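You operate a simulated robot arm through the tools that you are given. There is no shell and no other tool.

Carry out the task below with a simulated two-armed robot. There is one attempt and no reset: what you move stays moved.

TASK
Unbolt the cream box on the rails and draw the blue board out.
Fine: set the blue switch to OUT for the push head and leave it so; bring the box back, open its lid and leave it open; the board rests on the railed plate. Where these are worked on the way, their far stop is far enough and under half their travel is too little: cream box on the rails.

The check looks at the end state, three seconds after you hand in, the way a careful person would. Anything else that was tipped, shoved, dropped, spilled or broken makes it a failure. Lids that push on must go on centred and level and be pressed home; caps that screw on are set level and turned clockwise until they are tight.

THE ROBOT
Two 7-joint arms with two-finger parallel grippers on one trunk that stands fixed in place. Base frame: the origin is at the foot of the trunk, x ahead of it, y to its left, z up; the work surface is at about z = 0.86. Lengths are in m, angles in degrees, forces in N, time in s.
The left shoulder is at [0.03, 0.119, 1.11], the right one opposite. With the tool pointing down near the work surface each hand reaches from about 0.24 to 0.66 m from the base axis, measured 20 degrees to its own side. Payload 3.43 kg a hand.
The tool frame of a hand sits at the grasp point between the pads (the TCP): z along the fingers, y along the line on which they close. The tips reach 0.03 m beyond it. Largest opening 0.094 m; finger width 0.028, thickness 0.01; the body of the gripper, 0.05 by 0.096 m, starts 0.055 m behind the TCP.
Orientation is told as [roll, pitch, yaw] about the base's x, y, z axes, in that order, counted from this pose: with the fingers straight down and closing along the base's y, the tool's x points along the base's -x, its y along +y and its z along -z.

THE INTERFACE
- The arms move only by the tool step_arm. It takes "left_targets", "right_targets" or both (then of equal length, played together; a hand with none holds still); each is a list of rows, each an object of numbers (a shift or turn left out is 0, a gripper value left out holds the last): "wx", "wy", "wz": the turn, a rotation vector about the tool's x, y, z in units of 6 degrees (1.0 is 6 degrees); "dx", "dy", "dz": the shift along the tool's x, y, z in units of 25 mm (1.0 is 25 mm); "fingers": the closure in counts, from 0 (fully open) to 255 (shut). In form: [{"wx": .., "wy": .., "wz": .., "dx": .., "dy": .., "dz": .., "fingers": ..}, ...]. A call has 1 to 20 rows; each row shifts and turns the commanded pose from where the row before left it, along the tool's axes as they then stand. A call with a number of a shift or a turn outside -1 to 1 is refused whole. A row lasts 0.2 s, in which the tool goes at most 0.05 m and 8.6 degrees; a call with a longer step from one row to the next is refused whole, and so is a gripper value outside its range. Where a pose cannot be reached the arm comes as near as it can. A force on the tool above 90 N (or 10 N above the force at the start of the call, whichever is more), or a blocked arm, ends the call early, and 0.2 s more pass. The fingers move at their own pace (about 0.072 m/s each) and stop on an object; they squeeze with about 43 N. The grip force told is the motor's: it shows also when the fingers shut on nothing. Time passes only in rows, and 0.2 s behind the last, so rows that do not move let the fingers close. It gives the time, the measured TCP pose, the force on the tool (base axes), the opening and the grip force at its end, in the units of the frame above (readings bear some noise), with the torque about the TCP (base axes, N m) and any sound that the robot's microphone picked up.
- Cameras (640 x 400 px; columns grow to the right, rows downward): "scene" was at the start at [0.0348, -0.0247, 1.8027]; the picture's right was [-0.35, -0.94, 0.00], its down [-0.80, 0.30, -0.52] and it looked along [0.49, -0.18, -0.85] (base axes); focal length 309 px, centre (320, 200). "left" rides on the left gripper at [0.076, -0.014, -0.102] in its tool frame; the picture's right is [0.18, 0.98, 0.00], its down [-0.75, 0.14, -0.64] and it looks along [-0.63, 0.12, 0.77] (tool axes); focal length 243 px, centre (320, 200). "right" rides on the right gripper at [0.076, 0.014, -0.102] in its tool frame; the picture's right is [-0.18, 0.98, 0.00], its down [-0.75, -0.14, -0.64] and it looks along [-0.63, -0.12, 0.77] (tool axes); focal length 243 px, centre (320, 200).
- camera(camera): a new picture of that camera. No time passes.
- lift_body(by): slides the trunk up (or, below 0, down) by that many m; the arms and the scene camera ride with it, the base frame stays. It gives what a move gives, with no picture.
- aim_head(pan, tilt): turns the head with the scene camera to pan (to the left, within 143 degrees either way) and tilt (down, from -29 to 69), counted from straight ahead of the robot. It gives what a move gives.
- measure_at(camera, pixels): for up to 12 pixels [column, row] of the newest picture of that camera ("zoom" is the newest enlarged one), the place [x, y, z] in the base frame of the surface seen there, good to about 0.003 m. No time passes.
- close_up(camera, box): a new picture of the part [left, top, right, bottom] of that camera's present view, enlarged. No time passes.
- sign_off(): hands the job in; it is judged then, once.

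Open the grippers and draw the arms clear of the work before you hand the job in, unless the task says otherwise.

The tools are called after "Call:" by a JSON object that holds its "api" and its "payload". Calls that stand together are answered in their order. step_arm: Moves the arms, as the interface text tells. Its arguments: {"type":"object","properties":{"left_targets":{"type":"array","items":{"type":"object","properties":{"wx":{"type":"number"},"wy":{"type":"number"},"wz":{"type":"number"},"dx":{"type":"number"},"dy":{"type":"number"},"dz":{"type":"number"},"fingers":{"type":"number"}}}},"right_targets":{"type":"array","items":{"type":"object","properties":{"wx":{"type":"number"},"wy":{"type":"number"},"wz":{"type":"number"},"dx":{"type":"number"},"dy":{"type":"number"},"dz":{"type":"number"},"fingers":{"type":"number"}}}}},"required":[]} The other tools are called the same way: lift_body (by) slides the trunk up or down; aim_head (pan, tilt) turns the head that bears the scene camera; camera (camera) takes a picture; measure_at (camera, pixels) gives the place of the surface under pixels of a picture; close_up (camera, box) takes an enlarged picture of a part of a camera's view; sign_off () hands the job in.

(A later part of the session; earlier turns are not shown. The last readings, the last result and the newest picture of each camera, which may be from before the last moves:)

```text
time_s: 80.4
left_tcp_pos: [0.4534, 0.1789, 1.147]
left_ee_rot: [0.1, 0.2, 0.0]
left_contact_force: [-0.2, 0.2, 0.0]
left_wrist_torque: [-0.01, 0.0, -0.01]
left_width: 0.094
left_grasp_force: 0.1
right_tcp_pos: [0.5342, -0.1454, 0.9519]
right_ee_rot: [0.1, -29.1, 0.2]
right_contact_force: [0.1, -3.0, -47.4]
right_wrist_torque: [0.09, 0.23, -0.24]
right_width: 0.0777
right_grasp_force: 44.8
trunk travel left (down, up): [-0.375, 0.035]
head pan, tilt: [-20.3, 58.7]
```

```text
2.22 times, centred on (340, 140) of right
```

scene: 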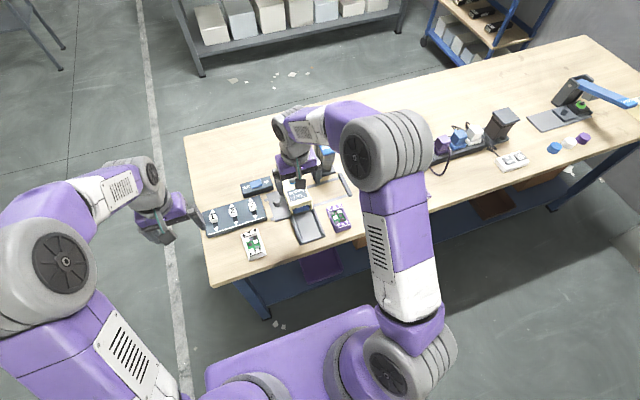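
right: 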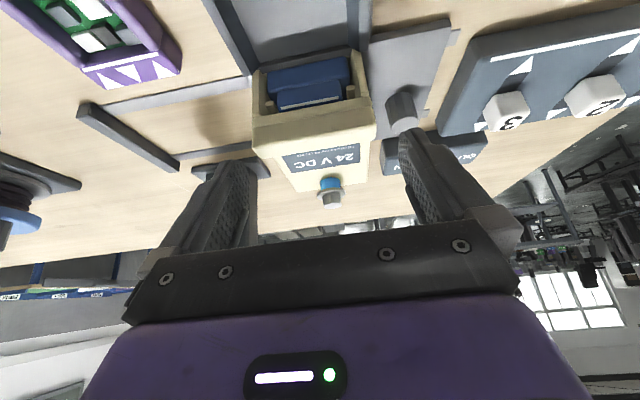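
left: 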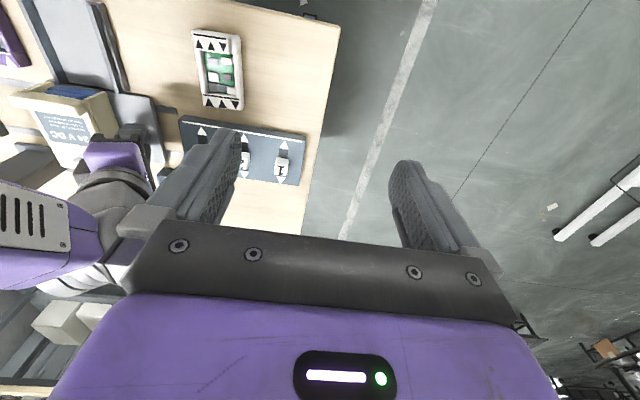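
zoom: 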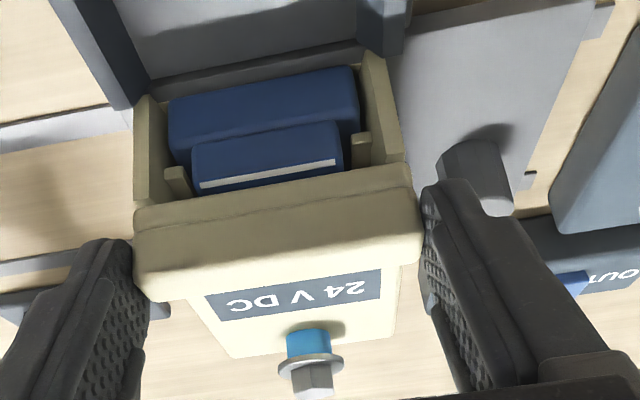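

The lift met −47 N with only ~5 mm movement. I look closely for whether the lid has opened or something else holds it.

Call:
{"api": "close_up", "payload": {"camera": "right", "box": [250, 65, 395, 165]}}

Call:
{"api": "measure_at", "payload": {"camera": "zoom", "pixels": [[60, 180], [280, 165], [500, 135], [110, 210], [300, 200], [500, 180], [60, 230], [300, 250], [520, 220], [130, 160], [480, 110], [300, 100]]}}

Call:
{"api": "camera", "payload": {"camera": "left"}}

```text
4.00 times, centred on (322, 115) of right
```

zoom: 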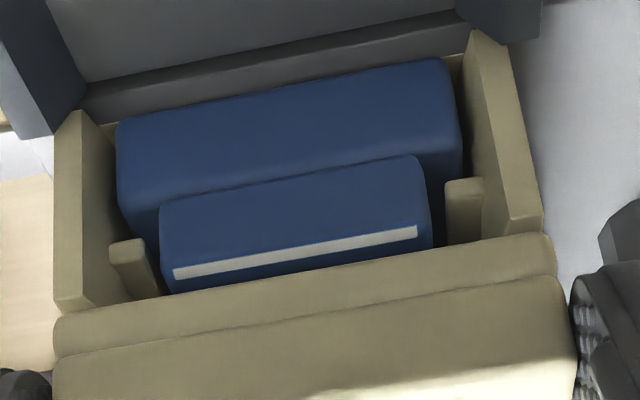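

```text
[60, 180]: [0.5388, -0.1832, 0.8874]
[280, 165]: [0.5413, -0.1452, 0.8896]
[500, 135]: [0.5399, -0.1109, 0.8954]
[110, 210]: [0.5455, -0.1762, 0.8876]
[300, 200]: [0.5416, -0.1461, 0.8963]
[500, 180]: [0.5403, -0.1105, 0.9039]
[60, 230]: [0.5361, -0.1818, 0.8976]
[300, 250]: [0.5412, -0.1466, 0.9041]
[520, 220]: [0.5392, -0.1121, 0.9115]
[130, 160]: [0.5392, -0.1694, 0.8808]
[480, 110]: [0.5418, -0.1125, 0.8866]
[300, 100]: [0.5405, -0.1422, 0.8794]
```

```text
taken
```

left: 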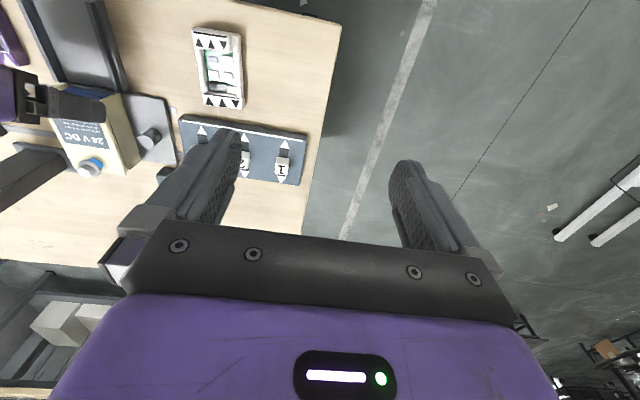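

The lid did not visibly rise; the fingers slipped a few millimetres. I examine the box sides in the left camera for the hinge and seam.

Call:
{"api": "close_up", "payload": {"camera": "left", "box": [10, 70, 190, 200]}}

Call:
{"api": "close_up", "payload": {"camera": "left", "box": [45, 85, 145, 185]}}

```text
3.08 times, centred on (100, 135) of left
```

zoom: 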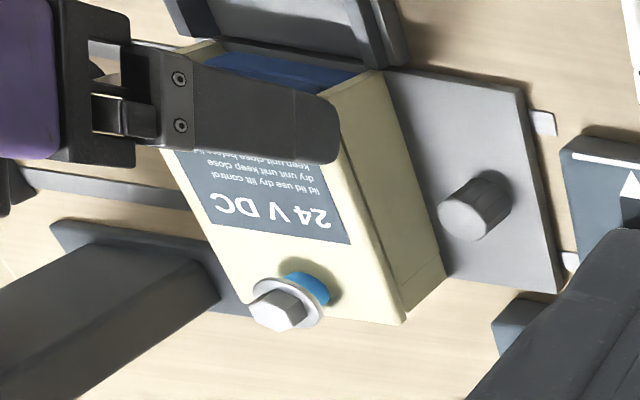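

```text
4.00 times, centred on (95, 135) of left
```

zoom: 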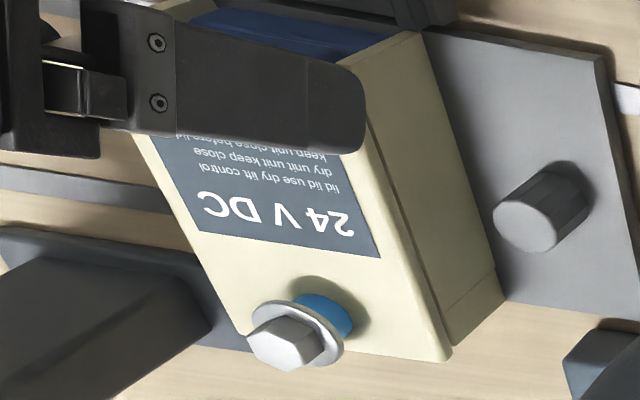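

I measure the lip and lid heights now in the right camera to tell whether it rose at all.

Call:
{"api": "close_up", "payload": {"camera": "right", "box": [250, 100, 400, 230]}}

Call:
{"api": "measure_at", "payload": {"camera": "zoom", "pixels": [[60, 160], [250, 150], [480, 120], [60, 200], [250, 190], [500, 160], [80, 240], [280, 215], [480, 200], [200, 300], [350, 280], [250, 330]]}}

```text
3.08 times, centred on (325, 165) of right
```

zoom: 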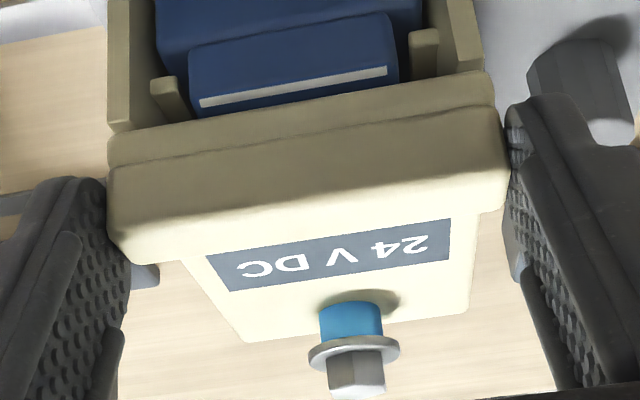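

```text
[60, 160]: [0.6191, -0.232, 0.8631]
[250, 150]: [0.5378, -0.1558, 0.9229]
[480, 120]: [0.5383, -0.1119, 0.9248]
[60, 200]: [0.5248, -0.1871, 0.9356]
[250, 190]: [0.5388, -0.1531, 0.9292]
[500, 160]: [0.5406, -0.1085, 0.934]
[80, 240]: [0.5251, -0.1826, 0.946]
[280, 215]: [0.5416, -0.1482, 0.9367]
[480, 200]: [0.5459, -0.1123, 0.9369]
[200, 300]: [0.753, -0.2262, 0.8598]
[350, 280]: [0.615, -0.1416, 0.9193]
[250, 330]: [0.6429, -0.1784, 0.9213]
```

The lid stays at z≈0.937 at the bar, so it did not move. I release, back off and inspect the box from other angles before trying anything else.

Call:
{"api": "step_arm", "payload": {"right_targets": [{"dx": 0.12, "dz": 0.16}, {"fingers": 0}, {}, {"dx": -0.23, "dz": -0.398}, {"dx": -0.23, "dz": -0.398}, {"dx": -0.23, "dz": -0.398}, {"dx": -0.23, "dz": -0.398}, {"dx": -0.4, "dz": -0.69}, {"dx": -0.4, "dz": -0.69}, {"dx": -0.4, "dz": -0.69}, {}]}}

Call:
{"api": "camera", "payload": {"camera": "right"}}

Call:
{"api": "camera", "payload": {"camera": "left"}}

```text
time_s: 82.8
left_tcp_pos: [0.4501, 0.1799, 1.1506]
left_ee_rot: [0.0, 0.0, 0.0]
left_contact_force: [-0.4, -0.7, -0.2]
left_wrist_torque: [0.03, 0.02, -0.01]
left_width: 0.0941
left_grasp_force: 0.1
right_tcp_pos: [0.5363, -0.1455, 1.0578]
right_ee_rot: [0.0, -30.0, 0.0]
right_contact_force: [-1.1, 0.3, -0.7]
right_wrist_torque: [-0.01, 0.0, 0.0]
right_width: 0.0939
right_grasp_force: 0.1
trunk travel left (down, up): [-0.375, 0.035]
head pan, tilt: [-20.3, 58.7]
```

```text
taken
```

right: 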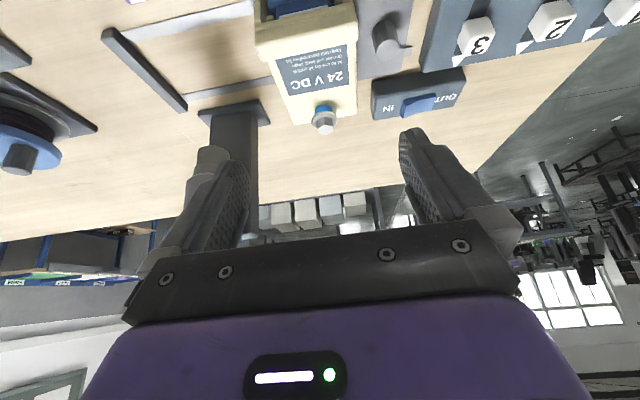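

```text
taken
```

left: 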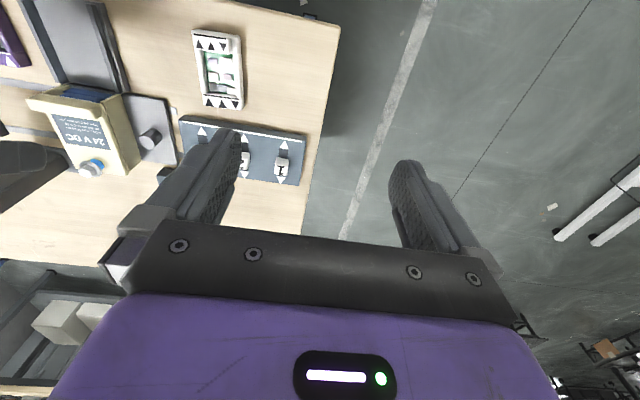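

I enlarge the box in the left camera, which sees its left side, and in the right camera.

Call:
{"api": "close_up", "payload": {"camera": "left", "box": [20, 75, 150, 185]}}

Call:
{"api": "close_up", "payload": {"camera": "right", "box": [240, 0, 420, 140]}}

Call:
{"api": "close_up", "payload": {"camera": "scene", "box": [265, 165, 345, 250]}}

```text
3.64 times, centred on (85, 130) of left
```

zoom: 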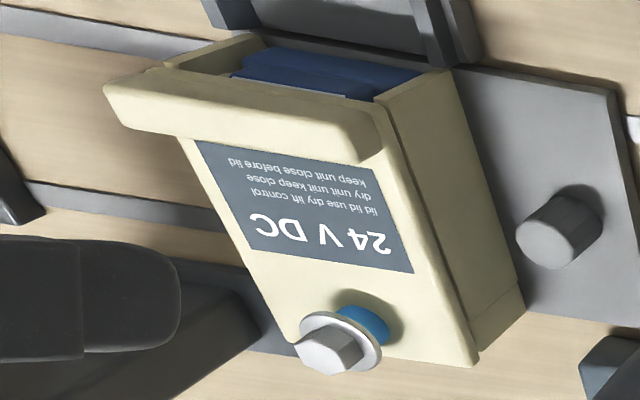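

```text
2.86 times, centred on (330, 70) of right
```

zoom: 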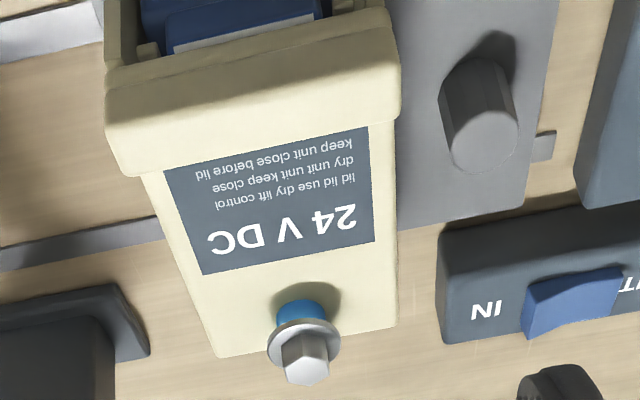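

```text
4.71 times, centred on (305, 208) of scene
```

zoom: 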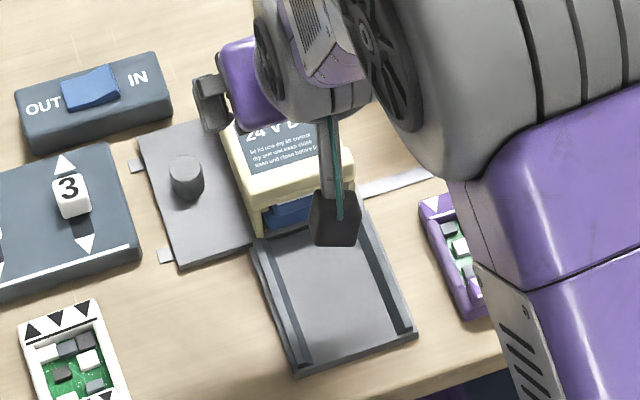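

The lid slab with its front bar and the raised bolt are clear. I measure the bolt's heights to judge how far it has backed out.

Call:
{"api": "close_up", "payload": {"camera": "right", "box": [290, 70, 370, 140]}}

Call:
{"api": "measure_at", "payload": {"camera": "zoom", "pixels": [[265, 375], [250, 330], [290, 380], [270, 285], [265, 250], [300, 260], [330, 240], [200, 210], [230, 340], [250, 390]]}}

```text
5.71 times, centred on (330, 105) of right
```

zoom: 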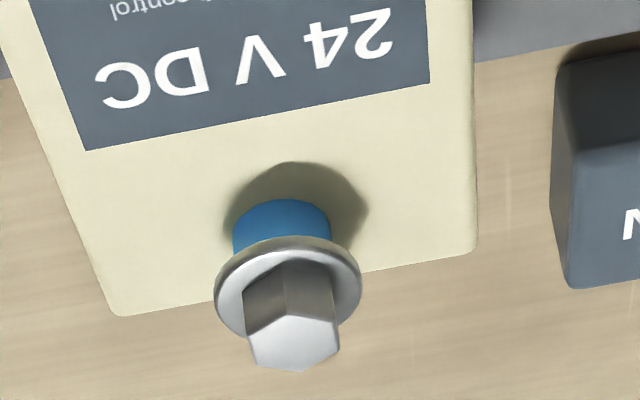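

```text
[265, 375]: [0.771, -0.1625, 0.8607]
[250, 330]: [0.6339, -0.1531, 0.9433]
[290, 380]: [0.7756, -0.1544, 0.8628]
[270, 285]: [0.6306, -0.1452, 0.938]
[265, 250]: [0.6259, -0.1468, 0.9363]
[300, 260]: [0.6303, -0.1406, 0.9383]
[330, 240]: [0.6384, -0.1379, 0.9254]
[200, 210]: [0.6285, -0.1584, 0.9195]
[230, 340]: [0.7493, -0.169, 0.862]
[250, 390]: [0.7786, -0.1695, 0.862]
```

The bolt has risen ~12 mm (washer at z≈0.934) on its blue collar. As a gentle test of which end opens, I'll pinch the hex head and pull up lightly; first I move to hover above it at 15° pitch.

Call:
{"api": "step_arm", "payload": {"right_targets": [{"wy": 0.8333, "fingers": 140}, {"wy": 0.8333}, {"wy": 0.8333}, {"dx": -0.813, "dz": 0.702}, {"dx": -0.813, "dz": 0.702}, {"dx": -0.813, "dz": 0.702}, {"dx": -0.813, "dz": 0.702}, {}]}}

Call:
{"api": "close_up", "payload": {"camera": "right", "box": [220, 50, 440, 230]}}

Call:
{"api": "camera", "payload": {"camera": "left"}}

```text
time_s: 84.6
left_tcp_pos: [0.4495, 0.1801, 1.1506]
left_ee_rot: [0.0, 0.0, 0.0]
left_contact_force: [-0.9, 0.6, 0.0]
left_wrist_torque: [0.01, -0.02, 0.0]
left_width: 0.0938
left_grasp_force: 0.1
right_tcp_pos: [0.6334, -0.1451, 1.0121]
right_ee_rot: [-0.1, -15.1, 0.0]
right_contact_force: [-0.4, 0.1, 0.1]
right_wrist_torque: [-0.05, -0.03, -0.03]
right_width: 0.0426
right_grasp_force: 0.1
trunk travel left (down, up): [-0.375, 0.035]
head pan, tilt: [-20.3, 58.7]
```

```text
2.22 times, centred on (330, 140) of right
```

zoom: 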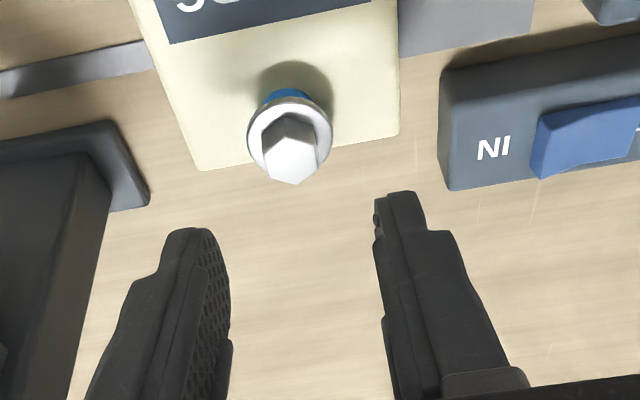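

```text
taken
```

left: 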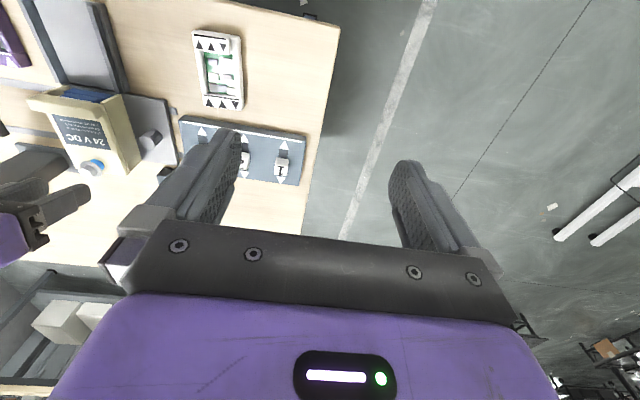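

The bolt is centred between the fingers. I descend about 41 mm so the tips end beside the hex, above the washer.

Call:
{"api": "step_arm", "payload": {"right_targets": [{"dx": 0.141, "dz": 0.528}, {"dx": 0.141, "dz": 0.528}, {"dx": 0.141, "dz": 0.528}, {}]}}

Call:
{"api": "close_up", "payload": {"camera": "right", "box": [220, 50, 440, 230]}}

Call:
{"api": "close_up", "payload": {"camera": "left", "box": [0, 75, 160, 205]}}

```text
time_s: 85.6
left_tcp_pos: [0.451, 0.1802, 1.1493]
left_ee_rot: [0.0, 0.0, 0.0]
left_contact_force: [0.2, -0.8, 0.3]
left_wrist_torque: [0.01, 0.0, 0.0]
left_width: 0.0941
left_grasp_force: 0.0
right_tcp_pos: [0.6306, -0.1445, 0.9684]
right_ee_rot: [0.0, -15.0, 0.0]
right_contact_force: [-0.9, 0.5, -1.0]
right_wrist_torque: [-0.02, -0.03, -0.02]
right_width: 0.0423
right_grasp_force: 0.1
trunk travel left (down, up): [-0.375, 0.035]
head pan, tilt: [-20.3, 58.7]
```

```text
2.22 times, centred on (330, 140) of right
```

zoom: 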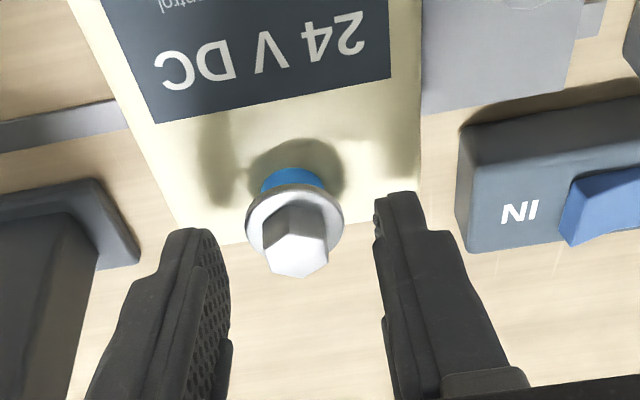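

```text
3.08 times, centred on (80, 140) of left
```

zoom: 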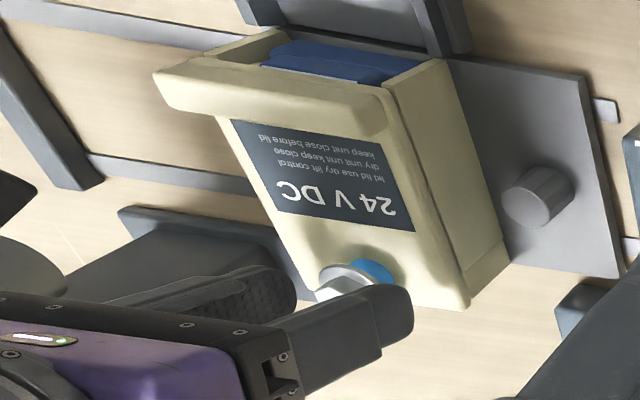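

The tips flank the hex head. I close on it and pull up a modest 6 mm, watching the force.

Call:
{"api": "step_arm", "payload": {"right_targets": [{"fingers": 255}, {}, {}, {}]}}

Call:
{"api": "close_up", "payload": {"camera": "right", "box": [220, 50, 440, 230]}}

```text
time_s: 86.6
left_tcp_pos: [0.4505, 0.1798, 1.1496]
left_ee_rot: [0.0, 0.1, 0.0]
left_contact_force: [0.7, -0.4, -0.5]
left_wrist_torque: [0.02, -0.02, 0.02]
left_width: 0.094
left_grasp_force: 0.1
right_tcp_pos: [0.6318, -0.1448, 0.97]
right_ee_rot: [0.1, -15.1, 0.0]
right_contact_force: [-0.6, -3.0, -0.1]
right_wrist_torque: [-0.18, -0.01, -0.08]
right_width: 0.018
right_grasp_force: 44.9
trunk travel left (down, up): [-0.375, 0.035]
head pan, tilt: [-20.3, 58.7]
```

```text
2.22 times, centred on (330, 140) of right
```

zoom: 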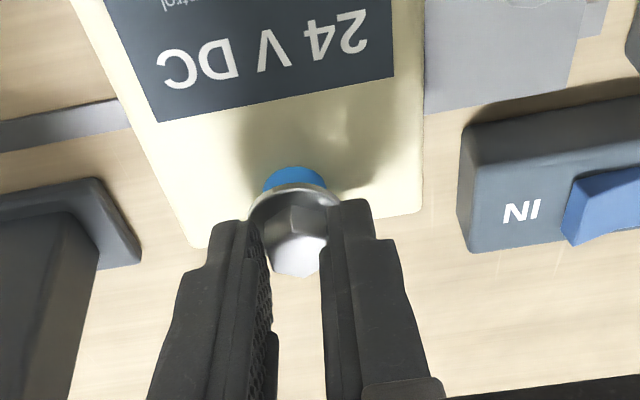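

The hex is gripped (18 mm). I pull straight up 6 mm in 2 mm rows.

Call:
{"api": "step_arm", "payload": {"right_targets": [{"dx": -0.021, "dz": -0.077}, {"dx": -0.021, "dz": -0.077}, {"dx": -0.021, "dz": -0.077}, {}]}}

Call:
{"api": "close_up", "payload": {"camera": "right", "box": [220, 50, 440, 230]}}

Call:
{"api": "close_up", "payload": {"camera": "left", "box": [0, 75, 160, 205]}}

```text
time_s: 87.6
left_tcp_pos: [0.4541, 0.18, 1.1484]
left_ee_rot: [0.0, 0.2, -0.1]
left_contact_force: [-0.1, -1.7, -0.1]
left_wrist_torque: [0.01, -0.01, -0.01]
left_width: 0.094
left_grasp_force: 0.0
right_tcp_pos: [0.632, -0.1462, 0.9708]
right_ee_rot: [0.0, -14.4, 0.0]
right_contact_force: [3.9, -0.7, -35.6]
right_wrist_torque: [-0.14, -0.35, 0.0]
right_width: 0.0183
right_grasp_force: 44.9
trunk travel left (down, up): [-0.375, 0.035]
head pan, tilt: [-20.3, 58.7]
```

```text
2.22 times, centred on (330, 140) of right
```

zoom: 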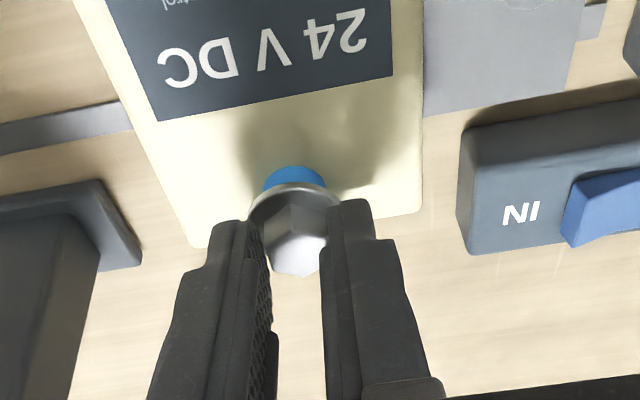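

```text
3.08 times, centred on (80, 140) of left
```

zoom: 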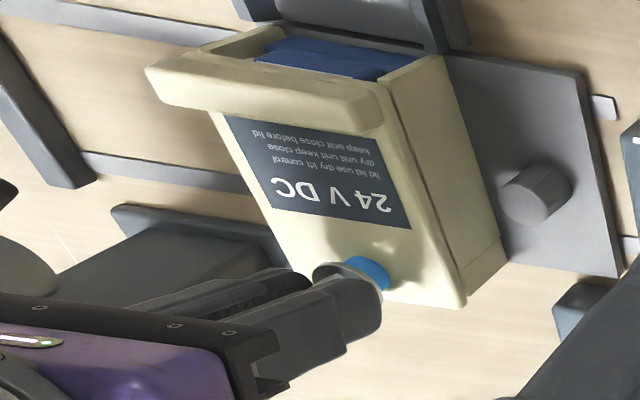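

No lift with −36 N, so neither end is free upward. While holding the bolt I relax the pull and test for a sliding lid, 4 mm toward −x and back.

Call:
{"api": "step_arm", "payload": {"right_targets": [{"dx": 0.062, "dz": 0.232}, {"dx": 0.155, "dz": -0.041}, {}]}}

Call:
{"api": "step_arm", "payload": {"right_targets": [{"dx": -0.155, "dz": 0.041}, {"dx": -0.155, "dz": 0.041}, {}]}}

```text
time_s: 88.4
left_tcp_pos: [0.4529, 0.1787, 1.1489]
left_ee_rot: [-0.1, 0.1, 0.1]
left_contact_force: [-0.5, 0.0, 0.0]
left_wrist_torque: [-0.01, -0.03, 0.02]
left_width: 0.0939
left_grasp_force: 0.0
right_tcp_pos: [0.6319, -0.1447, 0.9699]
right_ee_rot: [0.2, -15.3, 0.0]
right_contact_force: [11.5, -3.1, -11.6]
right_wrist_torque: [-0.15, 0.36, -0.06]
right_width: 0.018
right_grasp_force: 45.5
trunk travel left (down, up): [-0.375, 0.035]
head pan, tilt: [-20.3, 58.7]
```

```text
time_s: 89.2
left_tcp_pos: [0.4499, 0.1797, 1.1502]
left_ee_rot: [0.0, -0.1, 0.0]
left_contact_force: [0.6, -0.3, 0.2]
left_wrist_torque: [0.03, -0.01, 0.0]
left_width: 0.0939
left_grasp_force: 0.1
right_tcp_pos: [0.6363, -0.1456, 0.97]
right_ee_rot: [0.0, -15.0, 0.1]
right_contact_force: [-1.0, -3.4, -0.5]
right_wrist_torque: [-0.2, 0.59, -0.02]
right_width: 0.0182
right_grasp_force: 44.8
trunk travel left (down, up): [-0.375, 0.035]
head pan, tilt: [-20.3, 58.7]
```

Pushing toward +x moved 4.4 mm with almost no force, so the lid seems to slide backward. I check the pictures.

Call:
{"api": "close_up", "payload": {"camera": "right", "box": [220, 50, 440, 230]}}

Call:
{"api": "close_up", "payload": {"camera": "left", "box": [0, 75, 160, 205]}}

```text
2.22 times, centred on (330, 140) of right
```

zoom: 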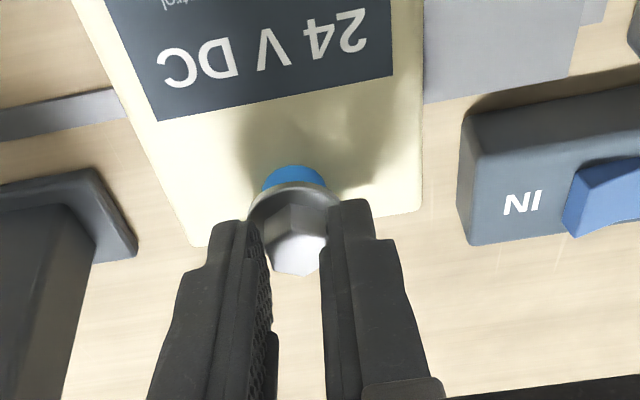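

```text
3.08 times, centred on (80, 140) of left
```

zoom: 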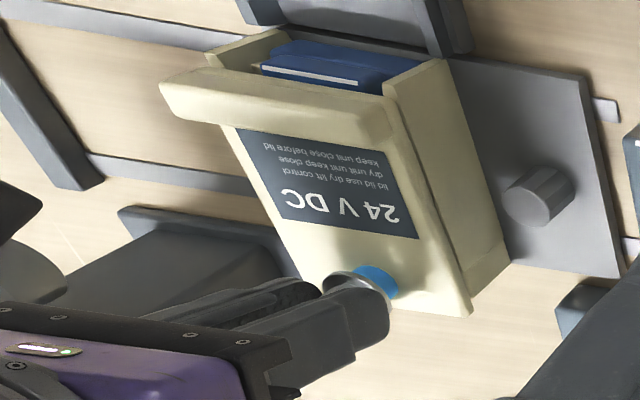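

Yes — the lid has slid back and exposed more of the blue board, so it is a sliding lid. I release the bolt, back off, and come down with closed fingers in front of the lid's bar to push it back.

Call:
{"api": "step_arm", "payload": {"right_targets": [{"fingers": 140}, {}, {"dx": -0.207, "dz": -0.773}, {"dx": -0.207, "dz": -0.773}, {"dx": -0.207, "dz": -0.773}, {"wy": -0.8333, "fingers": 255}, {"wy": -0.8333}, {"wy": -0.8333}, {"dx": 0.87, "dz": -0.272}, {"dx": 0.87, "dz": -0.272}, {"dx": 0.87, "dz": -0.272}, {"dx": 0.87, "dz": -0.272}, {"dx": 0.87, "dz": -0.272}, {"dx": 0.87, "dz": -0.272}, {}]}}

Call:
{"api": "camera", "payload": {"camera": "right"}}

```text
time_s: 92.4
left_tcp_pos: [0.4503, 0.1804, 1.1499]
left_ee_rot: [0.0, 0.0, -0.1]
left_contact_force: [-0.4, 0.5, 0.4]
left_wrist_torque: [-0.02, 0.03, -0.02]
left_width: 0.0941
left_grasp_force: 0.0
right_tcp_pos: [0.5034, -0.1444, 0.9974]
right_ee_rot: [0.1, -30.0, 0.0]
right_contact_force: [0.1, 0.3, -0.1]
right_wrist_torque: [0.04, -0.01, 0.02]
right_width: 0.0
right_grasp_force: 33.6
trunk travel left (down, up): [-0.375, 0.035]
head pan, tilt: [-20.3, 58.7]
```

```text
taken
```

right: 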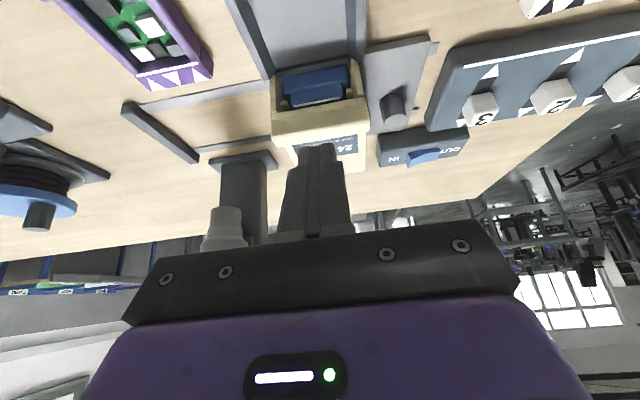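

I lower to z 0.950 (tip ≈0.924, above the walls and board) in front of the bar and look.

Call:
{"api": "step_arm", "payload": {"right_targets": [{"dx": 0.316, "dz": 0.547}, {"dx": 0.316, "dz": 0.547}, {"dx": 0.316, "dz": 0.547}, {}]}}

Call:
{"api": "close_up", "payload": {"camera": "right", "box": [220, 40, 440, 200]}}

```text
time_s: 93.4
left_tcp_pos: [0.4508, 0.1794, 1.1504]
left_ee_rot: [0.1, 0.0, 0.0]
left_contact_force: [-0.5, -0.4, -0.3]
left_wrist_torque: [0.0, 0.0, -0.03]
left_width: 0.0941
left_grasp_force: 0.0
right_tcp_pos: [0.5035, -0.1436, 0.9523]
right_ee_rot: [0.0, -30.0, 0.0]
right_contact_force: [0.1, 0.2, 0.2]
right_wrist_torque: [0.05, 0.01, 0.05]
right_width: 0.0
right_grasp_force: 33.2
trunk travel left (down, up): [-0.375, 0.035]
head pan, tilt: [-20.3, 58.7]
```

```text
2.50 times, centred on (330, 120) of right
```

zoom: 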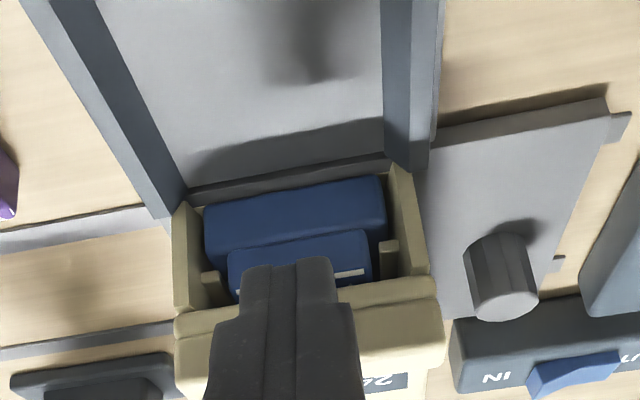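

The closed tips are just in front of the bar. I push +x 40 mm at 5 mm per row.

Call:
{"api": "step_arm", "payload": {"right_targets": [{"dx": -0.173, "dz": 0.1}, {"dx": -0.173, "dz": 0.1}, {"dx": -0.173, "dz": 0.1}, {"dx": -0.173, "dz": 0.1}, {"dx": -0.173, "dz": 0.1}, {"dx": -0.173, "dz": 0.1}, {"dx": -0.173, "dz": 0.1}, {"dx": -0.173, "dz": 0.1}, {}]}}

Call:
{"api": "close_up", "payload": {"camera": "left", "box": [0, 65, 160, 205]}}

Call:
{"api": "close_up", "payload": {"camera": "right", "box": [200, 0, 440, 200]}}

```text
time_s: 95.4
left_tcp_pos: [0.45, 0.1789, 1.1499]
left_ee_rot: [0.0, 0.0, 0.0]
left_contact_force: [-0.2, 0.6, 0.1]
left_wrist_torque: [0.01, -0.01, 0.03]
left_width: 0.0943
left_grasp_force: 0.1
right_tcp_pos: [0.5421, -0.1451, 0.9528]
right_ee_rot: [0.0, -30.0, 0.0]
right_contact_force: [0.1, 0.7, 0.2]
right_wrist_torque: [-0.02, -0.01, -0.03]
right_width: 0.0001
right_grasp_force: 32.9
trunk travel left (down, up): [-0.375, 0.035]
head pan, tilt: [-20.3, 58.7]
```

```text
2.86 times, centred on (80, 135) of left
```

zoom: 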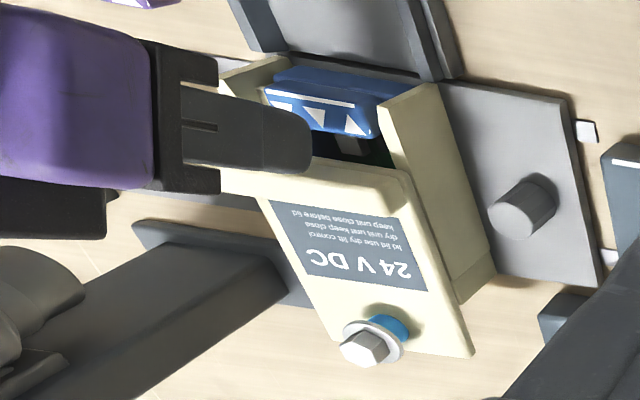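

```text
2.00 times, centred on (320, 100) of right
```

zoom: 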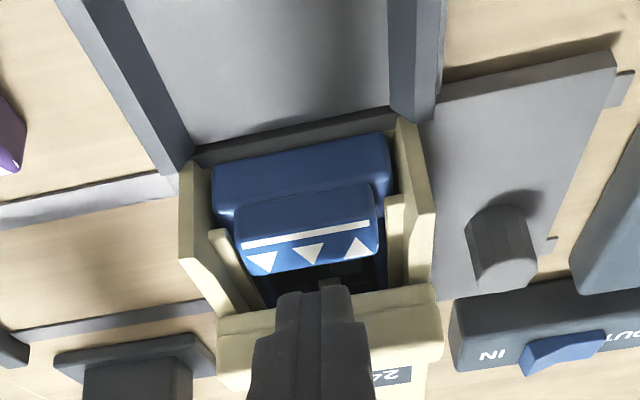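

The lid slides freely; the board's triangles now show. I drop 4 mm for a better purchase on the bar and push another 40 mm.

Call:
{"api": "step_arm", "payload": {"right_targets": [{"dx": 0.08, "dz": 0.139}, {"dx": -0.173, "dz": 0.1}, {"dx": -0.173, "dz": 0.1}, {"dx": -0.173, "dz": 0.1}, {"dx": -0.173, "dz": 0.1}, {"dx": -0.173, "dz": 0.1}, {"dx": -0.173, "dz": 0.1}, {"dx": -0.173, "dz": 0.1}, {"dx": -0.173, "dz": 0.1}, {}]}}

Call:
{"api": "close_up", "payload": {"camera": "left", "box": [0, 65, 160, 205]}}

Call:
{"api": "close_up", "payload": {"camera": "right", "box": [200, 0, 440, 200]}}

```text
time_s: 97.6
left_tcp_pos: [0.4494, 0.1803, 1.1484]
left_ee_rot: [-0.1, 0.1, 0.1]
left_contact_force: [-0.2, -0.1, -0.2]
left_wrist_torque: [-0.03, -0.02, -0.01]
left_width: 0.0939
left_grasp_force: 0.0
right_tcp_pos: [0.5823, -0.1446, 0.9475]
right_ee_rot: [0.0, -30.0, 0.0]
right_contact_force: [0.5, -0.2, 0.2]
right_wrist_torque: [0.01, -0.01, 0.0]
right_width: 0.0
right_grasp_force: 32.9
trunk travel left (down, up): [-0.375, 0.035]
head pan, tilt: [-20.3, 58.7]
```

```text
2.86 times, centred on (80, 135) of left
```

zoom: 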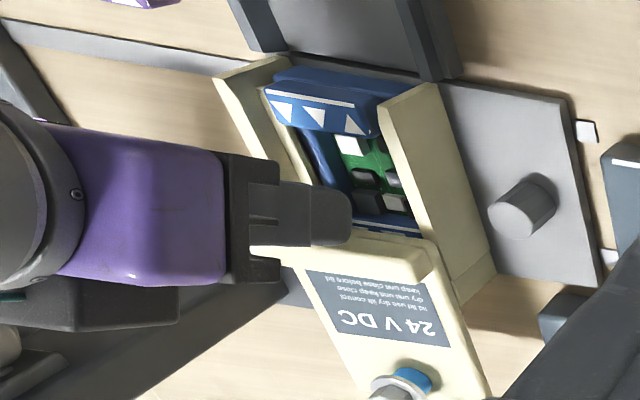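

```text
2.00 times, centred on (320, 100) of right
```

zoom: 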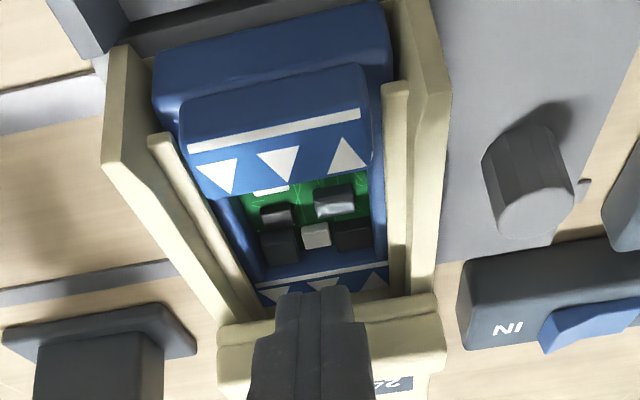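

Most of the board is uncovered. I keep pushing 25 mm more in 5 mm rows looking for the stop.

Call:
{"api": "step_arm", "payload": {"right_targets": [{"dx": -0.173, "dz": 0.1}, {"dx": -0.173, "dz": 0.1}, {"dx": -0.173, "dz": 0.1}, {"dx": -0.173, "dz": 0.1}, {"dx": -0.173, "dz": 0.1}, {}]}}

Call:
{"api": "close_up", "payload": {"camera": "left", "box": [0, 65, 160, 205]}}

Call:
{"api": "close_up", "payload": {"camera": "right", "box": [200, 0, 440, 200]}}

```text
time_s: 99.0
left_tcp_pos: [0.4483, 0.181, 1.1507]
left_ee_rot: [0.0, -0.1, 0.0]
left_contact_force: [-0.2, -0.6, -0.5]
left_wrist_torque: [-0.01, 0.04, 0.0]
left_width: 0.0941
left_grasp_force: 0.2
right_tcp_pos: [0.6042, -0.1446, 0.9473]
right_ee_rot: [0.1, -29.6, 0.1]
right_contact_force: [-14.4, -0.4, 2.8]
right_wrist_torque: [0.0, 0.23, 0.02]
right_width: 0.0001
right_grasp_force: 33.0
trunk travel left (down, up): [-0.375, 0.035]
head pan, tilt: [-20.3, 58.7]
```

```text
2.86 times, centred on (80, 135) of left
```

zoom: 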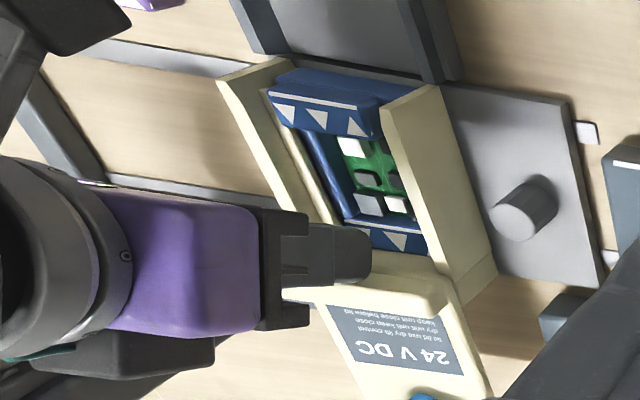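

```text
2.00 times, centred on (320, 100) of right
```

zoom: 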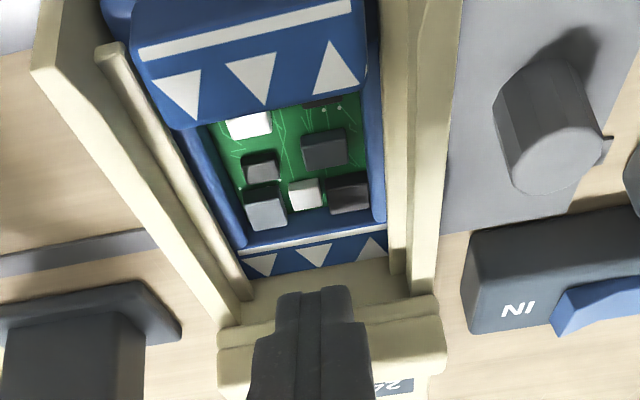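

The lid hit its far stop (−14 N) with the board fully exposed. I withdraw the fingers, level the hand and look down at the board to plan the grasp.

Call:
{"api": "step_arm", "payload": {"right_targets": [{"dx": 0.346, "dz": -0.2}, {"dx": -0.4, "dz": -0.693}, {"dx": -0.4, "dz": -0.693}, {"dx": -0.4, "dz": -0.693}, {"dx": 0.616, "dz": -0.933}, {"dx": 0.616, "dz": -0.933}, {"dx": 0.616, "dz": -0.933}, {"dx": 0.616, "dz": -0.933}, {"wy": 1}, {"wy": 1}, {"wy": 1}, {"wy": 1}, {"wy": 1, "fingers": 0}, {}, {}]}}

Call:
{"api": "camera", "payload": {"camera": "right"}}

Call:
{"api": "close_up", "payload": {"camera": "left", "box": [0, 65, 160, 205]}}

```text
time_s: 102.2
left_tcp_pos: [0.4495, 0.1793, 1.1495]
left_ee_rot: [0.0, 0.1, 0.2]
left_contact_force: [-0.1, 0.2, 0.5]
left_wrist_torque: [0.04, 0.0, -0.01]
left_width: 0.094
left_grasp_force: 0.0
right_tcp_pos: [0.4985, -0.145, 1.0584]
right_ee_rot: [0.0, 0.2, -0.1]
right_contact_force: [-0.4, 0.8, 1.1]
right_wrist_torque: [0.01, 0.0, 0.03]
right_width: 0.094
right_grasp_force: 0.1
trunk travel left (down, up): [-0.375, 0.035]
head pan, tilt: [-20.3, 58.7]
```

```text
taken
```

right: 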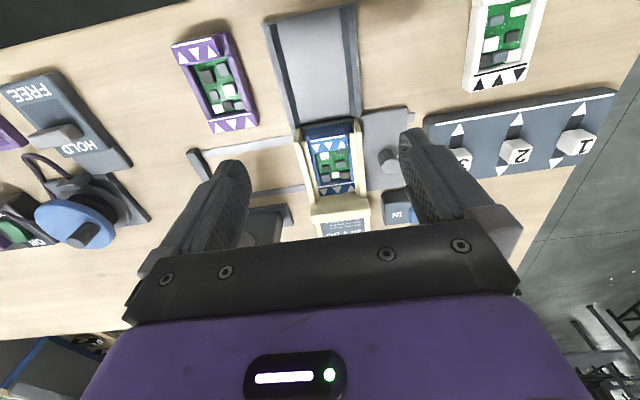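

```text
2.86 times, centred on (80, 135) of left
```

zoom: 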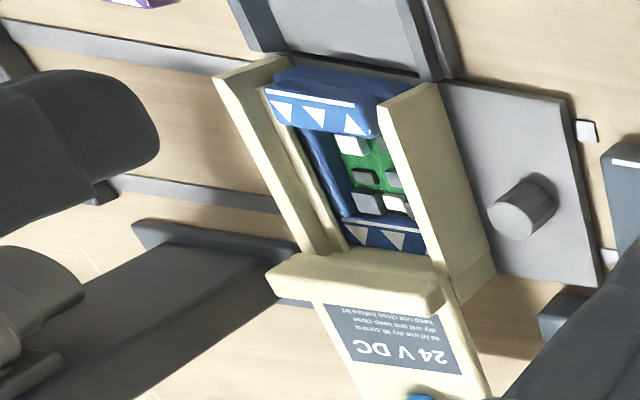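

The lid stays back at its stop. I enlarge the open box in the right camera and measure the board, its front block, the ledges and the walls.

Call:
{"api": "close_up", "payload": {"camera": "right", "box": [280, 105, 390, 215]}}

Call:
{"api": "close_up", "payload": {"camera": "right", "box": [290, 110, 370, 170]}}

Call:
{"api": "measure_at", "payload": {"camera": "zoom", "pixels": [[120, 130], [120, 170], [180, 110], [250, 105], [430, 90], [500, 90], [540, 60], [175, 175], [450, 150], [200, 200], [300, 200], [460, 180]]}}

```text
3.64 times, centred on (335, 160) of right
```

zoom: 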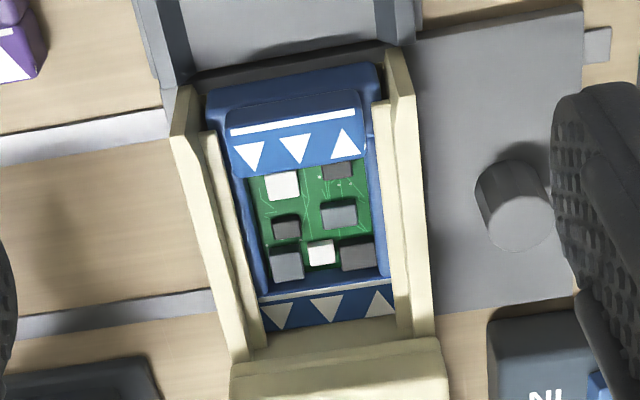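

```text
6.67 times, centred on (330, 140) of right
```

zoom: 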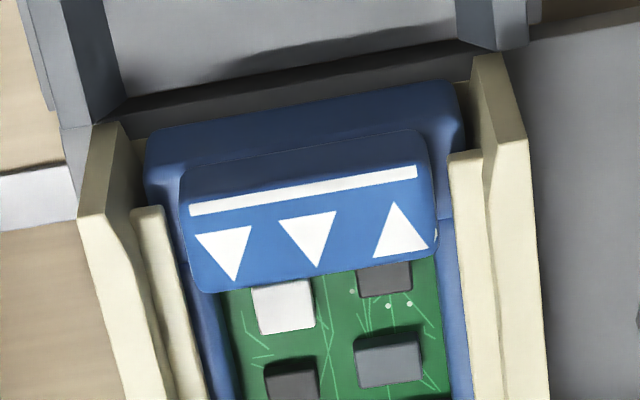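

```text
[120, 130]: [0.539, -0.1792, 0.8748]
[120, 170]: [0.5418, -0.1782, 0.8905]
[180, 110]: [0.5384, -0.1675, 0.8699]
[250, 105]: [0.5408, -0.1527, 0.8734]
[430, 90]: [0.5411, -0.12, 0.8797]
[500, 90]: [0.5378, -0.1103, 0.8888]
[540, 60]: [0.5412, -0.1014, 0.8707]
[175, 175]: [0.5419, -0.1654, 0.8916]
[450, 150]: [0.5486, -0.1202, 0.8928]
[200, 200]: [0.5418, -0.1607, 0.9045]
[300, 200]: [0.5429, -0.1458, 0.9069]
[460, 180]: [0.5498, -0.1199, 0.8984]
```

The handle block spans y −0.163…−0.126 with only a few mm to the ledges, so a front/back grasp looks better. I measure component heights, block depth, board rear and the railed plate extent.

Call:
{"api": "close_up", "payload": {"camera": "right", "box": [280, 105, 390, 215]}}

Call:
{"api": "measure_at", "payload": {"camera": "zoom", "pixels": [[282, 185], [338, 168], [340, 213], [286, 226], [286, 262], [320, 252], [358, 255], [300, 165], [345, 150], [325, 310], [300, 290], [310, 210]]}}

Call:
{"api": "measure_at", "payload": {"camera": "right", "pixels": [[268, 25], [355, 5], [272, 20], [345, 12], [310, 15], [310, 60], [276, 60], [355, 60], [365, 110], [290, 120], [300, 110], [340, 100]]}}

```text
3.64 times, centred on (335, 160) of right
```

zoom: 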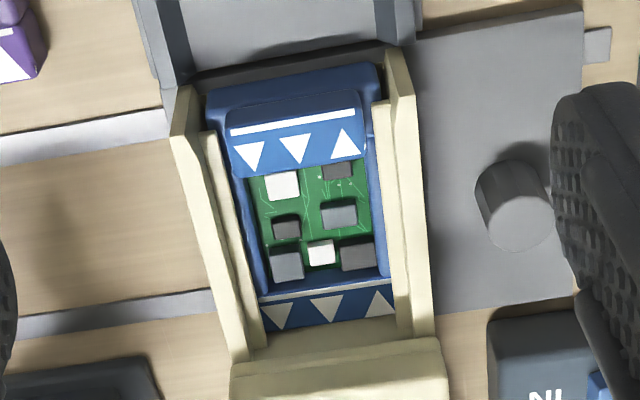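

```text
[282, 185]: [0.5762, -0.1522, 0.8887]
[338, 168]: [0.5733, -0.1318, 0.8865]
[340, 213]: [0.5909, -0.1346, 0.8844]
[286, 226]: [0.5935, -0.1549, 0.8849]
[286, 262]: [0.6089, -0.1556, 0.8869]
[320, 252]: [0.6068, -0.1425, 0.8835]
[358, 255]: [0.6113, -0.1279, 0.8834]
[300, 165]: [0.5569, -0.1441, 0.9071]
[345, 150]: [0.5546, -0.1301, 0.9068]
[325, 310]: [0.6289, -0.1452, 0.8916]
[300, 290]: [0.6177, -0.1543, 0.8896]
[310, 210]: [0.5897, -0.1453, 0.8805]
```

```text
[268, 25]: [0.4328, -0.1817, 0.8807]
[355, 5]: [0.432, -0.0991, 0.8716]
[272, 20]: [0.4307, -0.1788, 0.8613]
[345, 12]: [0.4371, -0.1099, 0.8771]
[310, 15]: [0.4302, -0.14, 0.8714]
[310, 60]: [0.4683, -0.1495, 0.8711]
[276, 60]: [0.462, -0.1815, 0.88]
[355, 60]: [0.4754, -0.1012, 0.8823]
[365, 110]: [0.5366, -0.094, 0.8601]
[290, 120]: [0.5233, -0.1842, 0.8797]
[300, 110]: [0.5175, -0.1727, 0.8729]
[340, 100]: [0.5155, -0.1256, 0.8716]
```

Component tops are ≤0.889 while the handle block rises to 0.907 (x 0.542–0.558), so tips at z≈0.895 clear everything. I yaw the right hand −90° with ~36 mm opening.

Call:
{"api": "step_arm", "payload": {"right_targets": [{"wz": 1, "fingers": 157}, {"wz": 1}, {"wz": 1}, {"wz": 1}, {"wz": 1}, {"wz": 1}, {"wz": 1}, {"wz": 1}, {"wz": 1}, {"wz": 1}, {"wz": 1}, {"wz": 1}, {"wz": 1}, {"wz": 1}, {"wz": 1}, {"dy": 0.9, "dz": 0.5}, {"dy": 0.9, "dz": 0.5}, {"dy": 0.26, "dz": 0.3}, {}]}}

Call:
{"api": "camera", "payload": {"camera": "right"}}

Call:
{"api": "close_up", "payload": {"camera": "left", "box": [0, 45, 180, 205]}}

```text
time_s: 106.2
left_tcp_pos: [0.4515, 0.1797, 1.1493]
left_ee_rot: [0.0, 0.0, 0.0]
left_contact_force: [0.0, 0.4, -0.9]
left_wrist_torque: [-0.02, 0.0, 0.0]
left_width: 0.094
left_grasp_force: 0.0
right_tcp_pos: [0.5489, -0.1438, 1.0266]
right_ee_rot: [0.0, 0.1, -90.0]
right_contact_force: [-0.2, -0.4, 0.8]
right_wrist_torque: [0.02, 0.02, 0.02]
right_width: 0.036
right_grasp_force: 0.1
trunk travel left (down, up): [-0.375, 0.035]
head pan, tilt: [-20.3, 58.7]
```

```text
taken
```

right: 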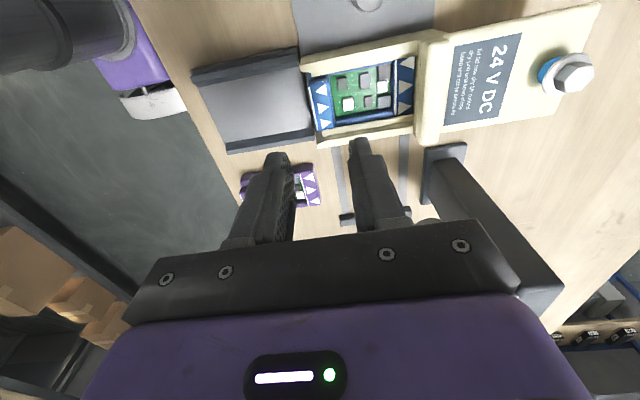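

```text
2.50 times, centred on (90, 125) of left
```

zoom: 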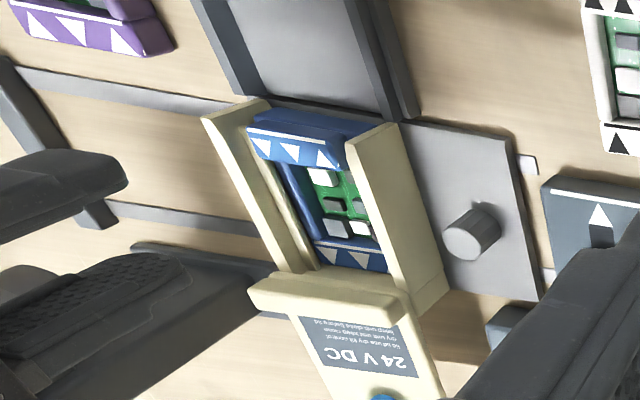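

From this side the handle block (320,100) and board are clear. I enlarge to measure the handle's x-extent and board length.

Call:
{"api": "close_up", "payload": {"camera": "right", "box": [180, 30, 440, 190]}}

Call:
{"api": "measure_at", "payload": {"camera": "zoom", "pixels": [[310, 135], [355, 130], [325, 215], [370, 205], [345, 170], [540, 80], [575, 75], [545, 130], [570, 125], [320, 240], [300, 130], [400, 180]]}}

Call:
{"api": "measure_at", "payload": {"camera": "zoom", "pixels": [[40, 110], [290, 55], [125, 295], [320, 245], [55, 130], [60, 105], [295, 80], [150, 180], [250, 150], [135, 280], [315, 235], [40, 95]]}}

```text
2.46 times, centred on (310, 110) of right
```

zoom: 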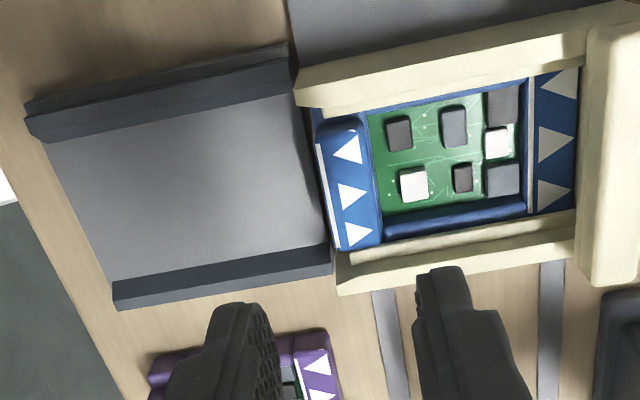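

```text
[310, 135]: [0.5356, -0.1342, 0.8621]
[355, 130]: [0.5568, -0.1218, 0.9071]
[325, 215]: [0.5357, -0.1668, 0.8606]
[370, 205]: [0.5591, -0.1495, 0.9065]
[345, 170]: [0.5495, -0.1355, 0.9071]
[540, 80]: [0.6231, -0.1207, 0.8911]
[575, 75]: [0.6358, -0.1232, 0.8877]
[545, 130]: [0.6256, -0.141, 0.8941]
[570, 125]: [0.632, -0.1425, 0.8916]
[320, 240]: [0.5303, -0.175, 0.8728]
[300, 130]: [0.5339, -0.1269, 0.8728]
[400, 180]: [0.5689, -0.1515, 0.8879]
```

```text
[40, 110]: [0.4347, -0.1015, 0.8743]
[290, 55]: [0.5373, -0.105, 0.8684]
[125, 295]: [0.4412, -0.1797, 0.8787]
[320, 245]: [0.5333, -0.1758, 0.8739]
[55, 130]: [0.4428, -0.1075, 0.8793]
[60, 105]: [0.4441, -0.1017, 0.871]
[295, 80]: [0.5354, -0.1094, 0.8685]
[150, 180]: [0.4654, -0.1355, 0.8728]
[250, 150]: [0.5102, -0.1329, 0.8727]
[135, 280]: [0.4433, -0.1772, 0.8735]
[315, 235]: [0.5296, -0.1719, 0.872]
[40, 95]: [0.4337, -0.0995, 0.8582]
```

Handle centre is at x≈0.551, y≈−0.145. I descend to z≈0.925 with the fingers straddling it front and back.

Call:
{"api": "step_arm", "payload": {"right_targets": [{"dx": -0.04, "dy": 0.08, "dz": 0.8}, {"dz": 0.8}, {"dz": 0.8}, {"dz": 0.8}, {"dz": 0.5}, {"dz": 0.3}, {}]}}

Call:
{"api": "camera", "payload": {"camera": "right"}}

Call:
{"api": "close_up", "payload": {"camera": "left", "box": [0, 45, 180, 205]}}

```text
time_s: 107.8
left_tcp_pos: [0.4501, 0.181, 1.1498]
left_ee_rot: [0.1, 0.0, 0.0]
left_contact_force: [0.6, -0.5, 0.5]
left_wrist_torque: [0.02, -0.02, 0.01]
left_width: 0.0939
left_grasp_force: 0.2
right_tcp_pos: [0.5514, -0.1458, 0.9259]
right_ee_rot: [0.0, 0.0, -90.0]
right_contact_force: [-0.1, 0.1, 0.3]
right_wrist_torque: [0.01, 0.01, -0.02]
right_width: 0.0362
right_grasp_force: 0.0
trunk travel left (down, up): [-0.375, 0.035]
head pan, tilt: [-20.3, 58.7]
```

```text
taken
```

right: 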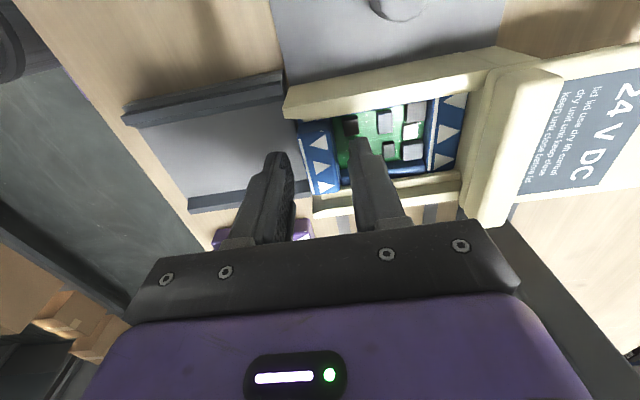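

```text
2.50 times, centred on (90, 125) of left
```

zoom: 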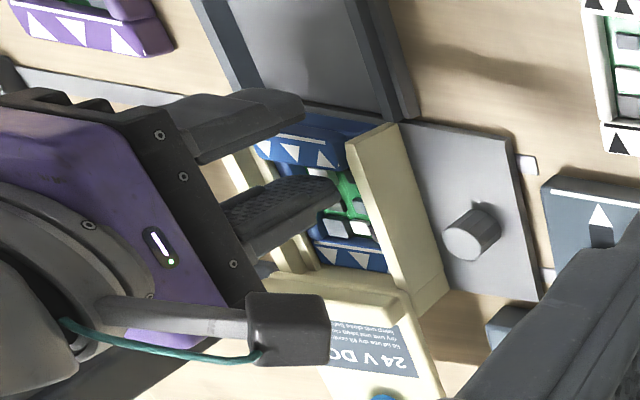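

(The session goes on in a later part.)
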